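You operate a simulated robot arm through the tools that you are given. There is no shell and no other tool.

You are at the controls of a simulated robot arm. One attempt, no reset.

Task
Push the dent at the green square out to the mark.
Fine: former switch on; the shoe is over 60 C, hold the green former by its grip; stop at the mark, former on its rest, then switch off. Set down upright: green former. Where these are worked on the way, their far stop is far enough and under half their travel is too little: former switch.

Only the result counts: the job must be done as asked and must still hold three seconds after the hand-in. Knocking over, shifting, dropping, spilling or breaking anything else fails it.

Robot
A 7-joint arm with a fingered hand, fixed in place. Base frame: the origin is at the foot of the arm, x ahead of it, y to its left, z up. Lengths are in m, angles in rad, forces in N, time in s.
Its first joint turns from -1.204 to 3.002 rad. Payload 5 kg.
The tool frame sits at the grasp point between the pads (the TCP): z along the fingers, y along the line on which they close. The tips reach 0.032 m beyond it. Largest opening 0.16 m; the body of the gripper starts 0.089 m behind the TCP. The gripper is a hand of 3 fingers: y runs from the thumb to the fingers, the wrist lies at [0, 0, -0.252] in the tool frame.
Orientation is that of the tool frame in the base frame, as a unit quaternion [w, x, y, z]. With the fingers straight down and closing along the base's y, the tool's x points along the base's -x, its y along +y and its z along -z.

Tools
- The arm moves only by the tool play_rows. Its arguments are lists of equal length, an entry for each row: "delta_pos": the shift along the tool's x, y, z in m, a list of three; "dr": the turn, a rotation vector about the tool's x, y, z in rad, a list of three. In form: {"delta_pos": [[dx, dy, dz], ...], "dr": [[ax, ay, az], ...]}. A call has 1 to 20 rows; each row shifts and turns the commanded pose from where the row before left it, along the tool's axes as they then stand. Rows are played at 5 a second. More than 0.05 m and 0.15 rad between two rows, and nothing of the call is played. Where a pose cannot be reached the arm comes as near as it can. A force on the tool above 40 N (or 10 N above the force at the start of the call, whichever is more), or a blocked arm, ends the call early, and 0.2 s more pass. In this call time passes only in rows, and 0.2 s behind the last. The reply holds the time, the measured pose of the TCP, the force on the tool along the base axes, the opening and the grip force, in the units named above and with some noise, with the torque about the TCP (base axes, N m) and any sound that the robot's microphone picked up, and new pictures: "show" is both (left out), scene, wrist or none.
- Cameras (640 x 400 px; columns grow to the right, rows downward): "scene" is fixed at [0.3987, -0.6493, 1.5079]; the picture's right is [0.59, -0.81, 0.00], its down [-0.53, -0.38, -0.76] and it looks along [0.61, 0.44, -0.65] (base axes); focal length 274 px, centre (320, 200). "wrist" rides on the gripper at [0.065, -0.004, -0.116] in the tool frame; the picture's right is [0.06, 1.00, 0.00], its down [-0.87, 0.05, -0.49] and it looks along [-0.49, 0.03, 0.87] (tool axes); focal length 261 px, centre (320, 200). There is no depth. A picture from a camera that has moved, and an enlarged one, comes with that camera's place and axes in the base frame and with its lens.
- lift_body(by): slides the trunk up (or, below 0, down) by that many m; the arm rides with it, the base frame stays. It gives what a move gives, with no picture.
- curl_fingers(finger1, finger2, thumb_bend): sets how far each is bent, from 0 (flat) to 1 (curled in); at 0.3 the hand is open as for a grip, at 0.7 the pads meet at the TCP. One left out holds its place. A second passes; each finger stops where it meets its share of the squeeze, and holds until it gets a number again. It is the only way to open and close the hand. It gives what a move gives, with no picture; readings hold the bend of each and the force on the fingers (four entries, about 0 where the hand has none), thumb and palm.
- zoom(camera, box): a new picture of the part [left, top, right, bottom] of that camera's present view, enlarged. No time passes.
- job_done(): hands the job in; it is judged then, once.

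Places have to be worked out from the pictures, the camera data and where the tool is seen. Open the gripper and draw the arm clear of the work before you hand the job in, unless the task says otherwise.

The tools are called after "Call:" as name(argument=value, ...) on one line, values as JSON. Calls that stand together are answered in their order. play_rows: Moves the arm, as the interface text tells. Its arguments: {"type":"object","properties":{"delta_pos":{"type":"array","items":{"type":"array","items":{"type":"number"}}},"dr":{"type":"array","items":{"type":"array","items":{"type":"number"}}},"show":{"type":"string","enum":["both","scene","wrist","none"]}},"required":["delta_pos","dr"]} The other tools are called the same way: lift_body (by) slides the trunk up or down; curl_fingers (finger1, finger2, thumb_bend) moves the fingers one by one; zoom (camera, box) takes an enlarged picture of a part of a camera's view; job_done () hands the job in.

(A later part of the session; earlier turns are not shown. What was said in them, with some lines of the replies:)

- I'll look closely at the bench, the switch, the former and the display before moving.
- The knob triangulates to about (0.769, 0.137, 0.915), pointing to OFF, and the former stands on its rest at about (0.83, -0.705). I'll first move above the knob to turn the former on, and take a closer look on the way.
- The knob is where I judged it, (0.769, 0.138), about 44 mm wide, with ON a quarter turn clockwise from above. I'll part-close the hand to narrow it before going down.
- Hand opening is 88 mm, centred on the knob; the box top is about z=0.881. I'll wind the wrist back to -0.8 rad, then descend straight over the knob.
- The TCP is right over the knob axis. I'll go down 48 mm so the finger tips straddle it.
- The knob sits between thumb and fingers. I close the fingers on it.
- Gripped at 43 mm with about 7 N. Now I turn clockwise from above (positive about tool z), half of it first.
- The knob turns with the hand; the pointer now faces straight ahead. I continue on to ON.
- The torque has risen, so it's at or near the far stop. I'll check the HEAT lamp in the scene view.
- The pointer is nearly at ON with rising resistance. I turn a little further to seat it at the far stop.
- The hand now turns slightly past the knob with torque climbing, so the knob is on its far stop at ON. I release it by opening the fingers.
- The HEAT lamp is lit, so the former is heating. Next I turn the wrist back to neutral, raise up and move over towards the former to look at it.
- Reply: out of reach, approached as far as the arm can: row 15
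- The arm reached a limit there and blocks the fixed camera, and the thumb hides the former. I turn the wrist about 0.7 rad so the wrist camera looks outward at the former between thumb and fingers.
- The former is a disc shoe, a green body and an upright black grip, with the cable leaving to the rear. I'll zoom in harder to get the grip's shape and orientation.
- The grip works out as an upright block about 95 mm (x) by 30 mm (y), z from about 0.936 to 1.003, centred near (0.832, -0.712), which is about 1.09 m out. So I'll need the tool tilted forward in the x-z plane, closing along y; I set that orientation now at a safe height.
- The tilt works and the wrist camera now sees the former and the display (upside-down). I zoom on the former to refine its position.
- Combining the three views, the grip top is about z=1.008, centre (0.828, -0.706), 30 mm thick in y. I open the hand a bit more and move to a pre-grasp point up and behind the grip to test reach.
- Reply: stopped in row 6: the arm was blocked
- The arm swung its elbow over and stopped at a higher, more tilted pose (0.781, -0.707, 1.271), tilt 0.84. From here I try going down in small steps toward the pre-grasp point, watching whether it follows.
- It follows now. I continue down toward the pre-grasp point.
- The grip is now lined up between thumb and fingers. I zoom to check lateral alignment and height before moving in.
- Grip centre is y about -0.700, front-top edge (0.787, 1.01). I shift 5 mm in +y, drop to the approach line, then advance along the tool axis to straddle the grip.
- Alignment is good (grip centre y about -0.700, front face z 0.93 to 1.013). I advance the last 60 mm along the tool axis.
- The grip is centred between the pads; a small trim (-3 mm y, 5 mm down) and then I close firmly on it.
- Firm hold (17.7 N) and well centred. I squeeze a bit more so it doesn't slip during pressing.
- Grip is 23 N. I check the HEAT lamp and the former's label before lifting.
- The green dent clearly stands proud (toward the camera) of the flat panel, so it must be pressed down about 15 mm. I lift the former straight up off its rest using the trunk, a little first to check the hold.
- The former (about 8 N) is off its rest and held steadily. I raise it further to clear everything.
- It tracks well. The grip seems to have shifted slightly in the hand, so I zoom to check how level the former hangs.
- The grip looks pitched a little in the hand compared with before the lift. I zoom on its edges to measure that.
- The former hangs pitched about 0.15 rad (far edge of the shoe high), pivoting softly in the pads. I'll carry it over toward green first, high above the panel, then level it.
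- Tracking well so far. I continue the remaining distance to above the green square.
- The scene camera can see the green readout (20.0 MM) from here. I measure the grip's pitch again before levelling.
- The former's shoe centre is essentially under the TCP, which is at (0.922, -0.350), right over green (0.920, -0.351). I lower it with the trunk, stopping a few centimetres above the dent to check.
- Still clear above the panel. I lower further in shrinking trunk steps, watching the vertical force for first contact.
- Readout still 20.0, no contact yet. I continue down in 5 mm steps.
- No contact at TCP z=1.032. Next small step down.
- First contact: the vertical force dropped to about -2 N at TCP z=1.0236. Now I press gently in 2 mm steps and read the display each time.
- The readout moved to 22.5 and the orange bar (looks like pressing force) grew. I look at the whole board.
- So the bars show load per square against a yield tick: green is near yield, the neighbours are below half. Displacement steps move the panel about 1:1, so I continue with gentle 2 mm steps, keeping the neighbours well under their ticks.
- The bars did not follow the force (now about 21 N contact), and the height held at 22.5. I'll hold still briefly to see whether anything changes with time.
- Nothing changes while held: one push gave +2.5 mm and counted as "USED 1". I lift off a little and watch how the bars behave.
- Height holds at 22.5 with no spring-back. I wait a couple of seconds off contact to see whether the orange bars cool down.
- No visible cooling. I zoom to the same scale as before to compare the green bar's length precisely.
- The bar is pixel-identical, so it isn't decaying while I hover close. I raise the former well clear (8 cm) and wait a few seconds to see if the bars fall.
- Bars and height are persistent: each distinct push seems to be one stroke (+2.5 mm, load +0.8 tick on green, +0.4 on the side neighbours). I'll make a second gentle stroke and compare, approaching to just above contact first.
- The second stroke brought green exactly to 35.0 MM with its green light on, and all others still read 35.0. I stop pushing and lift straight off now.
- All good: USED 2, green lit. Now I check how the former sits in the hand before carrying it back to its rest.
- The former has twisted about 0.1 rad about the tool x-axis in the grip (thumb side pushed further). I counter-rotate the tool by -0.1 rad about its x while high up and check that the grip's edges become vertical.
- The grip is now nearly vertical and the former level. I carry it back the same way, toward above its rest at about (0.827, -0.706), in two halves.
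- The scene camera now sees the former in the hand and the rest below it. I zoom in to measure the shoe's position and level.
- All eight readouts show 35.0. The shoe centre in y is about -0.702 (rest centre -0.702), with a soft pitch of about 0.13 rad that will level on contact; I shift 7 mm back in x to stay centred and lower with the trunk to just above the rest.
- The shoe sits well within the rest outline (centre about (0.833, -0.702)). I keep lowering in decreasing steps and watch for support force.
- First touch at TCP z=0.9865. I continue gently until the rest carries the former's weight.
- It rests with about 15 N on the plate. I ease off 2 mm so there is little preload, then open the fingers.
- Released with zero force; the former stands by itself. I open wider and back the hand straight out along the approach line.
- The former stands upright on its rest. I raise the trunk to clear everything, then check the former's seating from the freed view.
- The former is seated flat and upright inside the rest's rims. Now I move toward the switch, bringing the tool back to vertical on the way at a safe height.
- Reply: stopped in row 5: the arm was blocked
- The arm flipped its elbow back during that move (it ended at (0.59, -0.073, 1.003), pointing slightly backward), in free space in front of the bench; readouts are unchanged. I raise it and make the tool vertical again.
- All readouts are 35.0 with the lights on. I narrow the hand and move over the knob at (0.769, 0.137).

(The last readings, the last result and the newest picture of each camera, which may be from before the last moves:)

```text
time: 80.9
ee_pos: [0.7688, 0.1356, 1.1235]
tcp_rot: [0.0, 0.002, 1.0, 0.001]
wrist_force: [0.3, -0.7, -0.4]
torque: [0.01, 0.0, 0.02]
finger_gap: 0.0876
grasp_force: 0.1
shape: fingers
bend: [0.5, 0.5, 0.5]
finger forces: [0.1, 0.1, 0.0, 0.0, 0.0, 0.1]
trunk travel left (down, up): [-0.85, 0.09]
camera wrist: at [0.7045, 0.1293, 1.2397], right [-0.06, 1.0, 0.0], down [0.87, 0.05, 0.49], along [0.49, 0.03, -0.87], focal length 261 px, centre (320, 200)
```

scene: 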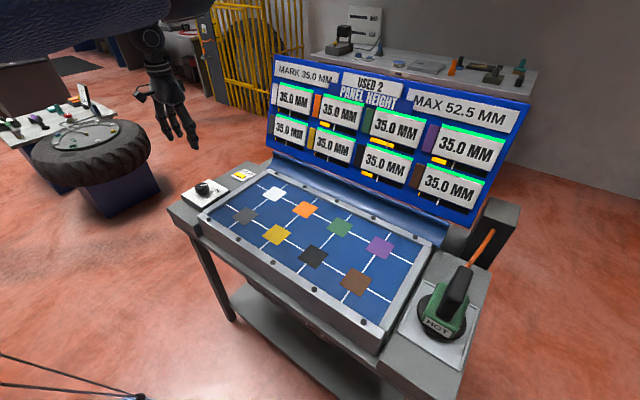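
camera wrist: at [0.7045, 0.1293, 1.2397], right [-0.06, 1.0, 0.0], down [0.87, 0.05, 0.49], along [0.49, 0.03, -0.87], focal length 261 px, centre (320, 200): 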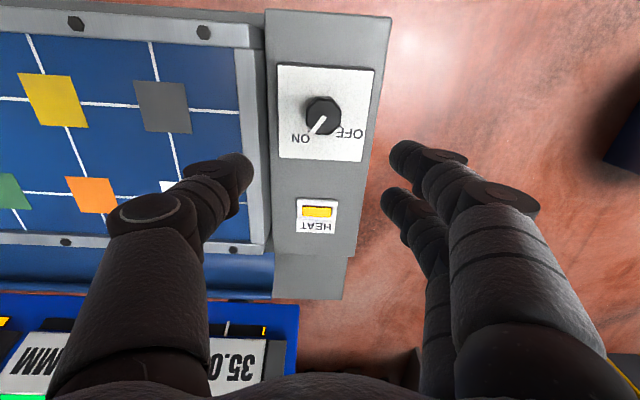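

Positioned over the knob, pointer at ON, HEAT lamp lit. I wind the wrist to +0.75 rad and lower with the trunk to just above the knob.

Call:
play_rows(delta_pos=[[0, 0, 0], [0, 0, 0], [0, 0, 0], [0, 0, 0], [0, 0, 0], [0, 0, 0], [0, 0, 0]], dr=[[0, 0, 0.125], [0, 0, 0.125], [0, 0, 0.125], [0, 0, 0.125], [0, 0, 0.125], [0, 0, 0.125], [0, 0, 0]], show="none")

Call:
lift_body(by=-0.15)

Call:
zoom(camera="wrist", box=[0, 0, 640, 400])

```text
time: 82.5
ee_pos: [0.77, 0.1366, 1.1237]
tcp_rot: [0.0, 0.367, 0.93, 0.0]
wrist_force: [0.9, 0.2, -0.1]
torque: [-0.01, -0.03, 0.01]
finger_gap: 0.0877
grasp_force: 0.0
shape: fingers
bend: [0.5, 0.5, 0.5]
finger forces: [0.0, 0.0, 0.0, 0.0, 0.0, 0.1]
trunk travel left (down, up): [-0.85, 0.09]
```

```text
time: 84.2
ee_pos: [0.7691, 0.1364, 0.973]
tcp_rot: [0.001, 0.367, 0.93, 0.0]
wrist_force: [-0.3, 0.7, -0.5]
torque: [-0.03, 0.03, -0.02]
finger_gap: 0.0875
grasp_force: 0.0
shape: fingers
bend: [0.5, 0.5, 0.5]
finger forces: [0.1, 0.1, 0.0, 0.1, 0.1, 0.1]
trunk travel left (down, up): [-0.7, 0.24]
```

```text
1.00 times, centred on (320, 200) of wrist (not enlarged: the box is as wide or as high as the picture)
camera zoom: at [0.7193, 0.1764, 1.0894], right [0.64, 0.77, 0.0], down [0.67, -0.55, 0.49], along [0.38, -0.31, -0.87], focal length 261 px, centre (320, 200)
```

zoom: 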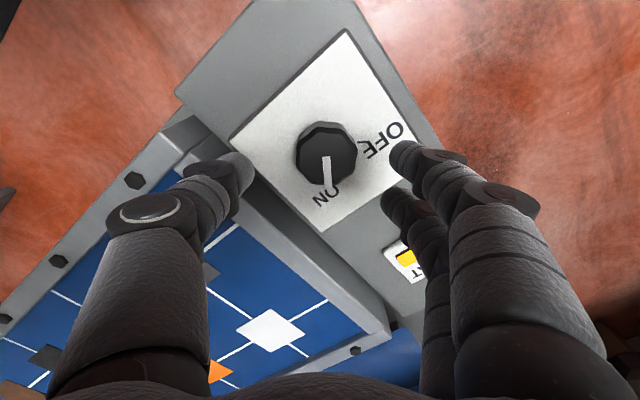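

Aligned with the knob. I go down 51 mm and grip it.

Call:
play_rows(delta_pos=[[0, 0.002, 0.016], [0, 0, 0.016], [0, 0, 0.013], [0, 0, 0.006], [0, 0, 0]], dr=[[0, 0, 0], [0, 0, 0], [0, 0, 0], [0, 0, 0], [0, 0, 0]], show="none")

Call:
curl_fingers(finger1=0.65, finger2=0.65, thumb_bend=0.65)

Call:
zoom(camera="wrist", box=[0, 0, 640, 400])

```text
time: 85.4
ee_pos: [0.7704, 0.1378, 0.9222]
tcp_rot: [-0.001, 0.367, 0.93, 0.001]
wrist_force: [0.1, -0.5, 0.8]
torque: [-0.03, -0.04, 0.01]
finger_gap: 0.0878
grasp_force: 0.0
shape: fingers
bend: [0.5, 0.5, 0.5]
finger forces: [0.0, 0.0, 0.0, 0.0, 0.0, 0.0]
trunk travel left (down, up): [-0.7, 0.24]
```

```text
time: 86.4
ee_pos: [0.7712, 0.1387, 0.9221]
tcp_rot: [0.0, 0.368, 0.93, -0.001]
wrist_force: [1.2, 2.1, -2.2]
torque: [0.02, -0.05, 0.02]
finger_gap: 0.0453
grasp_force: 7.9
shape: fingers
bend: [0.61, 0.6, 0.63]
finger forces: [4.2, 4.4, 0.0, 0.1, 7.0, 0.0]
trunk travel left (down, up): [-0.7, 0.24]
```

```text
1.00 times, centred on (320, 200) of wrist (not enlarged: the box is as wide or as high as the picture)
camera zoom: at [0.7208, 0.1783, 1.0375], right [0.64, 0.77, 0.0], down [0.67, -0.55, 0.49], along [0.38, -0.31, -0.87], focal length 261 px, centre (320, 200)
```

zoom: 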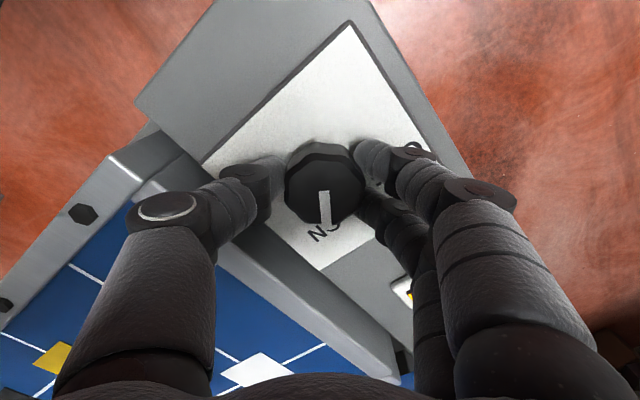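

Gripped at about 8 N. I turn the knob counter-clockwise (negative about tool z) back toward OFF.

Call:
play_rows(delta_pos=[[0, 0, 0], [0, 0, 0], [0, 0, 0], [0, 0, 0], [0, 0, 0], [0, 0, 0], [0, 0, 0], [0, 0, 0], [0, 0, 0], [0, 0, 0], [0, 0, 0], [0, 0, 0], [0, 0, 0], [0, 0, 0], [0, 0, 0]], dr=[[0, 0, -0.1], [0, 0, -0.1], [0, 0, -0.1], [0, 0, -0.1], [0, 0, -0.1], [0, 0, -0.1], [0, 0, -0.1], [0, 0, -0.1], [0, 0, -0.1], [0, 0, -0.1], [0, 0, -0.1], [0, 0, -0.1], [0, 0, -0.1], [0, 0, -0.1], [0, 0, -0.1]], show="both")

```text
time: 89.6
ee_pos: [0.7706, 0.1391, 0.9219]
tcp_rot: [0.0, -0.367, 0.93, 0.0]
wrist_force: [11.8, 6.9, -2.3]
torque: [0.13, -0.33, 0.0]
finger_gap: 0.0447
grasp_force: 9.5
shape: fingers
bend: [0.62, 0.61, 0.63]
finger forces: [2.4, 6.5, 0.0, 0.0, 9.6, 0.0]
trunk travel left (down, up): [-0.7, 0.24]
camera wrist: at [0.7269, 0.0893, 1.0377], right [-0.73, 0.69, 0.0], down [0.6, 0.63, 0.49], along [0.34, 0.36, -0.87], focal length 261 px, centre (320, 200)
```

scene: 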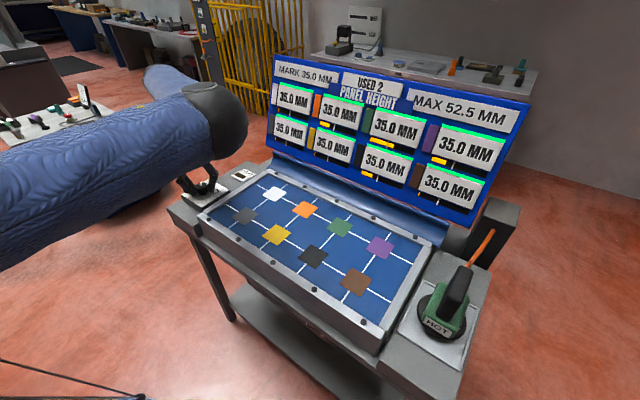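
wrist: 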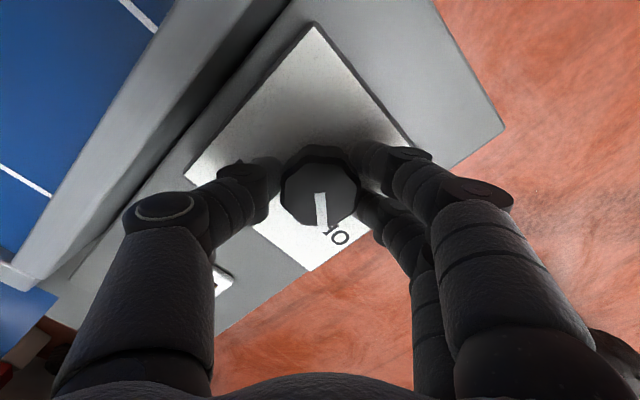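

The HEAT lamp looks dark already. I turn a bit further so the knob seats on its OFF stop.

Call:
play_rows(delta_pos=[[0, 0, 0], [0, 0, 0], [0, 0, 0], [0, 0, 0]], dr=[[0, 0, -0.06], [0, 0, -0.06], [0, 0, -0.06], [0, 0, -0.06]], show="wrist")

Call:
zoom(camera="scene", box=[200, 150, 280, 200])

```text
time: 90.6
ee_pos: [0.7699, 0.1364, 0.9227]
tcp_rot: [-0.001, -0.474, 0.88, -0.001]
wrist_force: [-0.7, -2.9, 0.2]
torque: [-0.04, 0.02, -0.22]
finger_gap: 0.0438
grasp_force: 9.5
shape: fingers
bend: [0.62, 0.61, 0.62]
finger forces: [2.2, 6.1, 0.0, 0.0, 10.1, 0.1]
trunk travel left (down, up): [-0.7, 0.24]
camera wrist: at [0.7382, 0.0786, 1.038], right [-0.87, 0.5, 0.0], down [0.43, 0.76, 0.49], along [0.24, 0.43, -0.87], focal length 261 px, centre (320, 200)
```

wrist: 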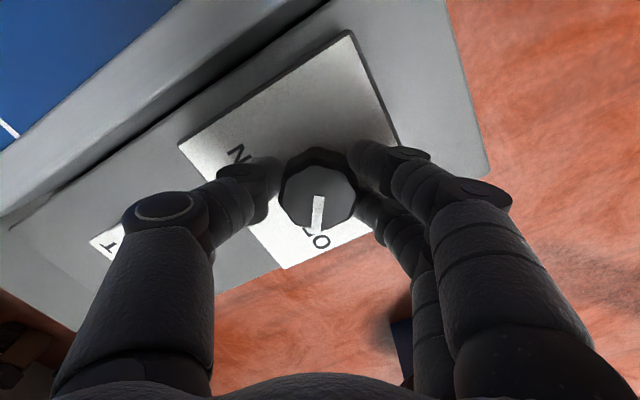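

```text
8.00 times, centred on (240, 175) of scene
camera zoom: at [0.3987, -0.6493, 1.5079], right [0.59, -0.81, 0.0], down [-0.53, -0.38, -0.76], along [0.61, 0.44, -0.65], focal length 2188 px, centre (960, 400)
```

zoom: 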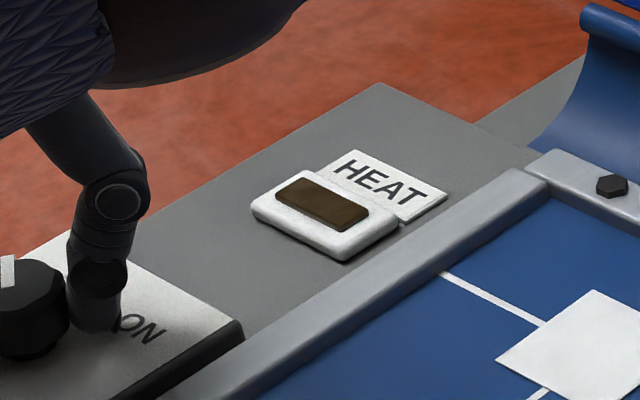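

The HEAT lamp is off and the knob is at its OFF stop (torque rising). I release and rise straight up.

Call:
curl_fingers(finger1=0.5, finger2=0.5, thumb_bend=0.5)

Call:
play_rows(delta_pos=[[0, 0, -0.03], [0, 0, -0.04], [0, 0, -0.05], [0, 0, -0.05], [0, 0, -0.05]], dr=[[0, 0, 0], [0, 0, 0], [0, 0, 0], [0, 0, 0], [0, 0, 0]], show="both")

Call:
zoom(camera="scene", box=[160, 150, 320, 250])

```text
time: 91.6
ee_pos: [0.7711, 0.1372, 0.9227]
tcp_rot: [0.0, -0.474, 0.881, 0.0]
wrist_force: [-0.1, -0.3, -0.7]
torque: [-0.01, 0.05, -0.01]
finger_gap: 0.0867
grasp_force: 0.1
shape: fingers
bend: [0.5, 0.5, 0.5]
finger forces: [0.0, 0.1, 0.0, 0.0, 0.0, 0.0]
trunk travel left (down, up): [-0.7, 0.24]
```

```text
time: 92.8
ee_pos: [0.7697, 0.1374, 1.1463]
tcp_rot: [0.001, -0.474, 0.88, -0.001]
wrist_force: [-0.4, -0.3, 0.1]
torque: [0.01, -0.07, -0.02]
finger_gap: 0.0867
grasp_force: 0.0
shape: fingers
bend: [0.5, 0.5, 0.5]
finger forces: [0.0, 0.0, 0.0, 0.1, 0.1, 0.1]
trunk travel left (down, up): [-0.7, 0.24]
camera wrist: at [0.738, 0.0796, 1.2615], right [-0.87, 0.5, 0.0], down [0.43, 0.76, 0.49], along [0.25, 0.43, -0.87], focal length 261 px, centre (320, 200)
```

scene: 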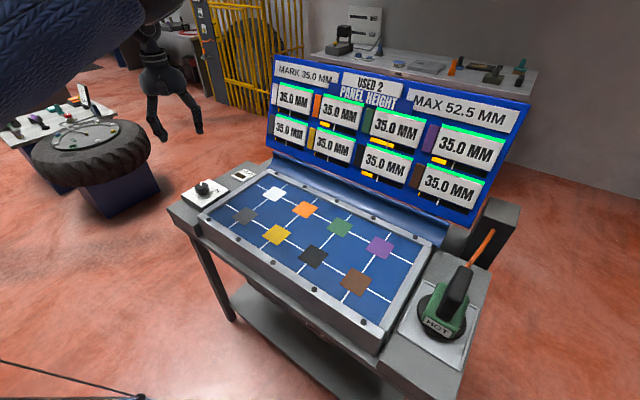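
wrist: 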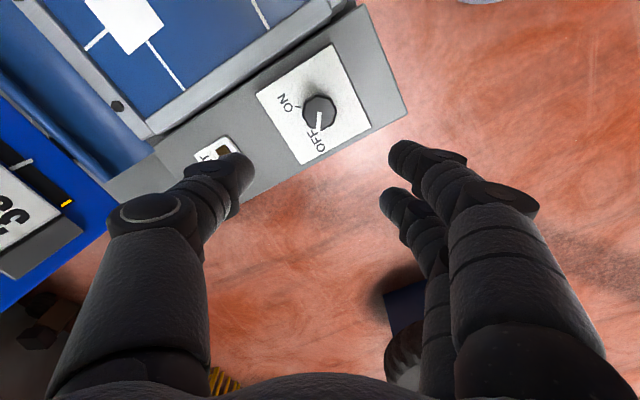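

```text
4.00 times, centred on (240, 200) of scene
camera zoom: at [0.3987, -0.6493, 1.5079], right [0.59, -0.81, 0.0], down [-0.53, -0.38, -0.76], along [0.61, 0.44, -0.65], focal length 1094 px, centre (640, 200)
```

zoom: 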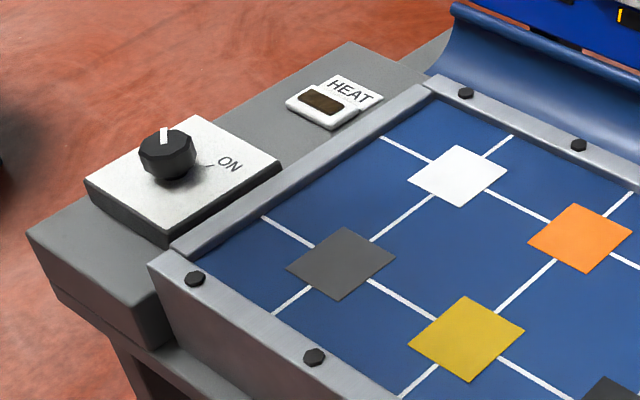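

The knob is back at OFF exactly as at the start, and the HEAT lamp is dark. I open the hand fully, draw back clear of the bench, and do a final check of the board and former.

Call:
curl_fingers(finger1=0.3, finger2=0.3, thumb_bend=0.3)

Call:
play_rows(delta_pos=[[0, 0, -0.03], [0, 0, -0.03], [0, 0, -0.03], [0, 0, -0.03], [0, 0, 0], [0, 0, 0], [0, 0, 0], [0, 0, 0]], dr=[[0, 0, 0.12], [0, 0, 0.12], [0, 0, 0.12], [0, 0, 0.12], [0, 0, 0.12], [0, 0, 0.12], [0, 0, 0.12], [0, 0, 0.12]], show="scene")

Call:
zoom(camera="scene", box=[260, 50, 540, 225])

Call:
zoom(camera="scene", box=[380, 240, 540, 380])

```text
time: 93.8
ee_pos: [0.7719, 0.1371, 1.1436]
tcp_rot: [0.001, -0.474, 0.88, 0.0]
wrist_force: [-0.1, -0.1, 0.4]
torque: [0.01, 0.01, -0.01]
finger_gap: 0.1674
grasp_force: 0.1
shape: fingers
bend: [0.3, 0.3, 0.3]
finger forces: [0.1, 0.1, 0.0, 0.1, 0.0, 0.0]
trunk travel left (down, up): [-0.7, 0.24]
```

```text
time: 95.6
ee_pos: [0.7699, 0.1392, 1.2627]
tcp_rot: [0.0, -0.013, 1.0, 0.0]
wrist_force: [0.2, -0.3, 0.6]
torque: [0.01, -0.03, -0.02]
finger_gap: 0.1678
grasp_force: 0.1
shape: fingers
bend: [0.3, 0.3, 0.3]
finger forces: [0.1, 0.0, 0.1, 0.0, 0.0, 0.1]
trunk travel left (down, up): [-0.7, 0.24]
```

scene: 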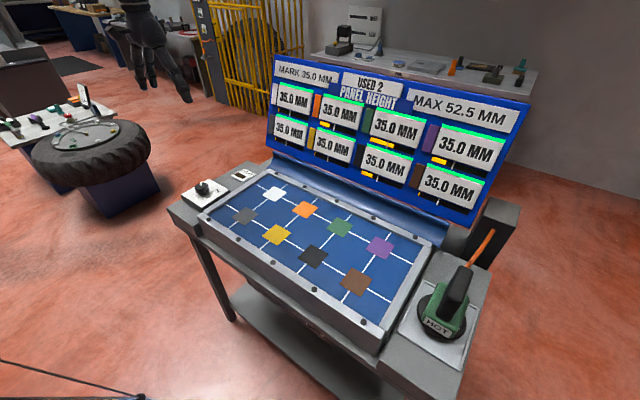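

```text
2.29 times, centred on (400, 138) of scene
camera zoom: at [0.3987, -0.6493, 1.5079], right [0.59, -0.81, 0.0], down [-0.53, -0.38, -0.76], along [0.61, 0.44, -0.65], focal length 625 px, centre (137, 343)
```

zoom: 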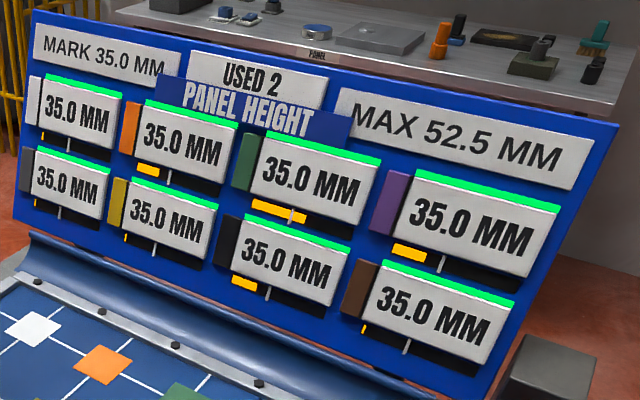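

```text
2.86 times, centred on (460, 310) of scene
camera zoom: at [0.3987, -0.6493, 1.5079], right [0.59, -0.81, 0.0], down [-0.53, -0.38, -0.76], along [0.61, 0.44, -0.65], focal length 781 px, centre (-80, -114)
```

zoom: 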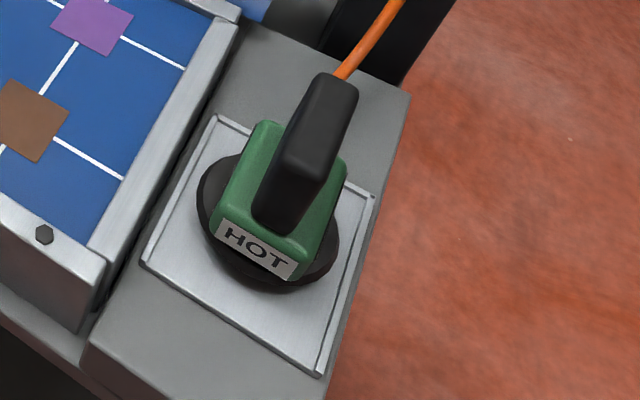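

Everything checks out: all eight readouts are 35.0 MM and lit, the former stands upright on its rest, the switch and HEAT lamp are off, and the hand is open and clear. I hand the job in.

Call:
job_done()

```text
The job is handed in.
```

The dent at the green square is at the mark. Its readout shows 35.0 MM with the green light on, and the other seven squares still read 35.0 MM.

- **Pushing:** it took two gentle strokes with the hot former held by its grip. The first moved the panel from 20.0 to 22.5 MM and the second brought it to 35.0 MM, and the reading held after I lifted off. The load bars on the neighbouring squares stayed below their white ticks.
- **Former:** it is back on its rest, upright and inside the rims, released with no load on it.
- **Switch:** it is turned back to its OFF stop and the HEAT lamp is dark.
- **Arm:** the hand is open and clear above the bench. The arm swung its elbow over twice on the way, both times with the hand empty. After each swing the pictures showed nothing on the bench touched or moved.

The job is handed in; I have no verdict back yet.
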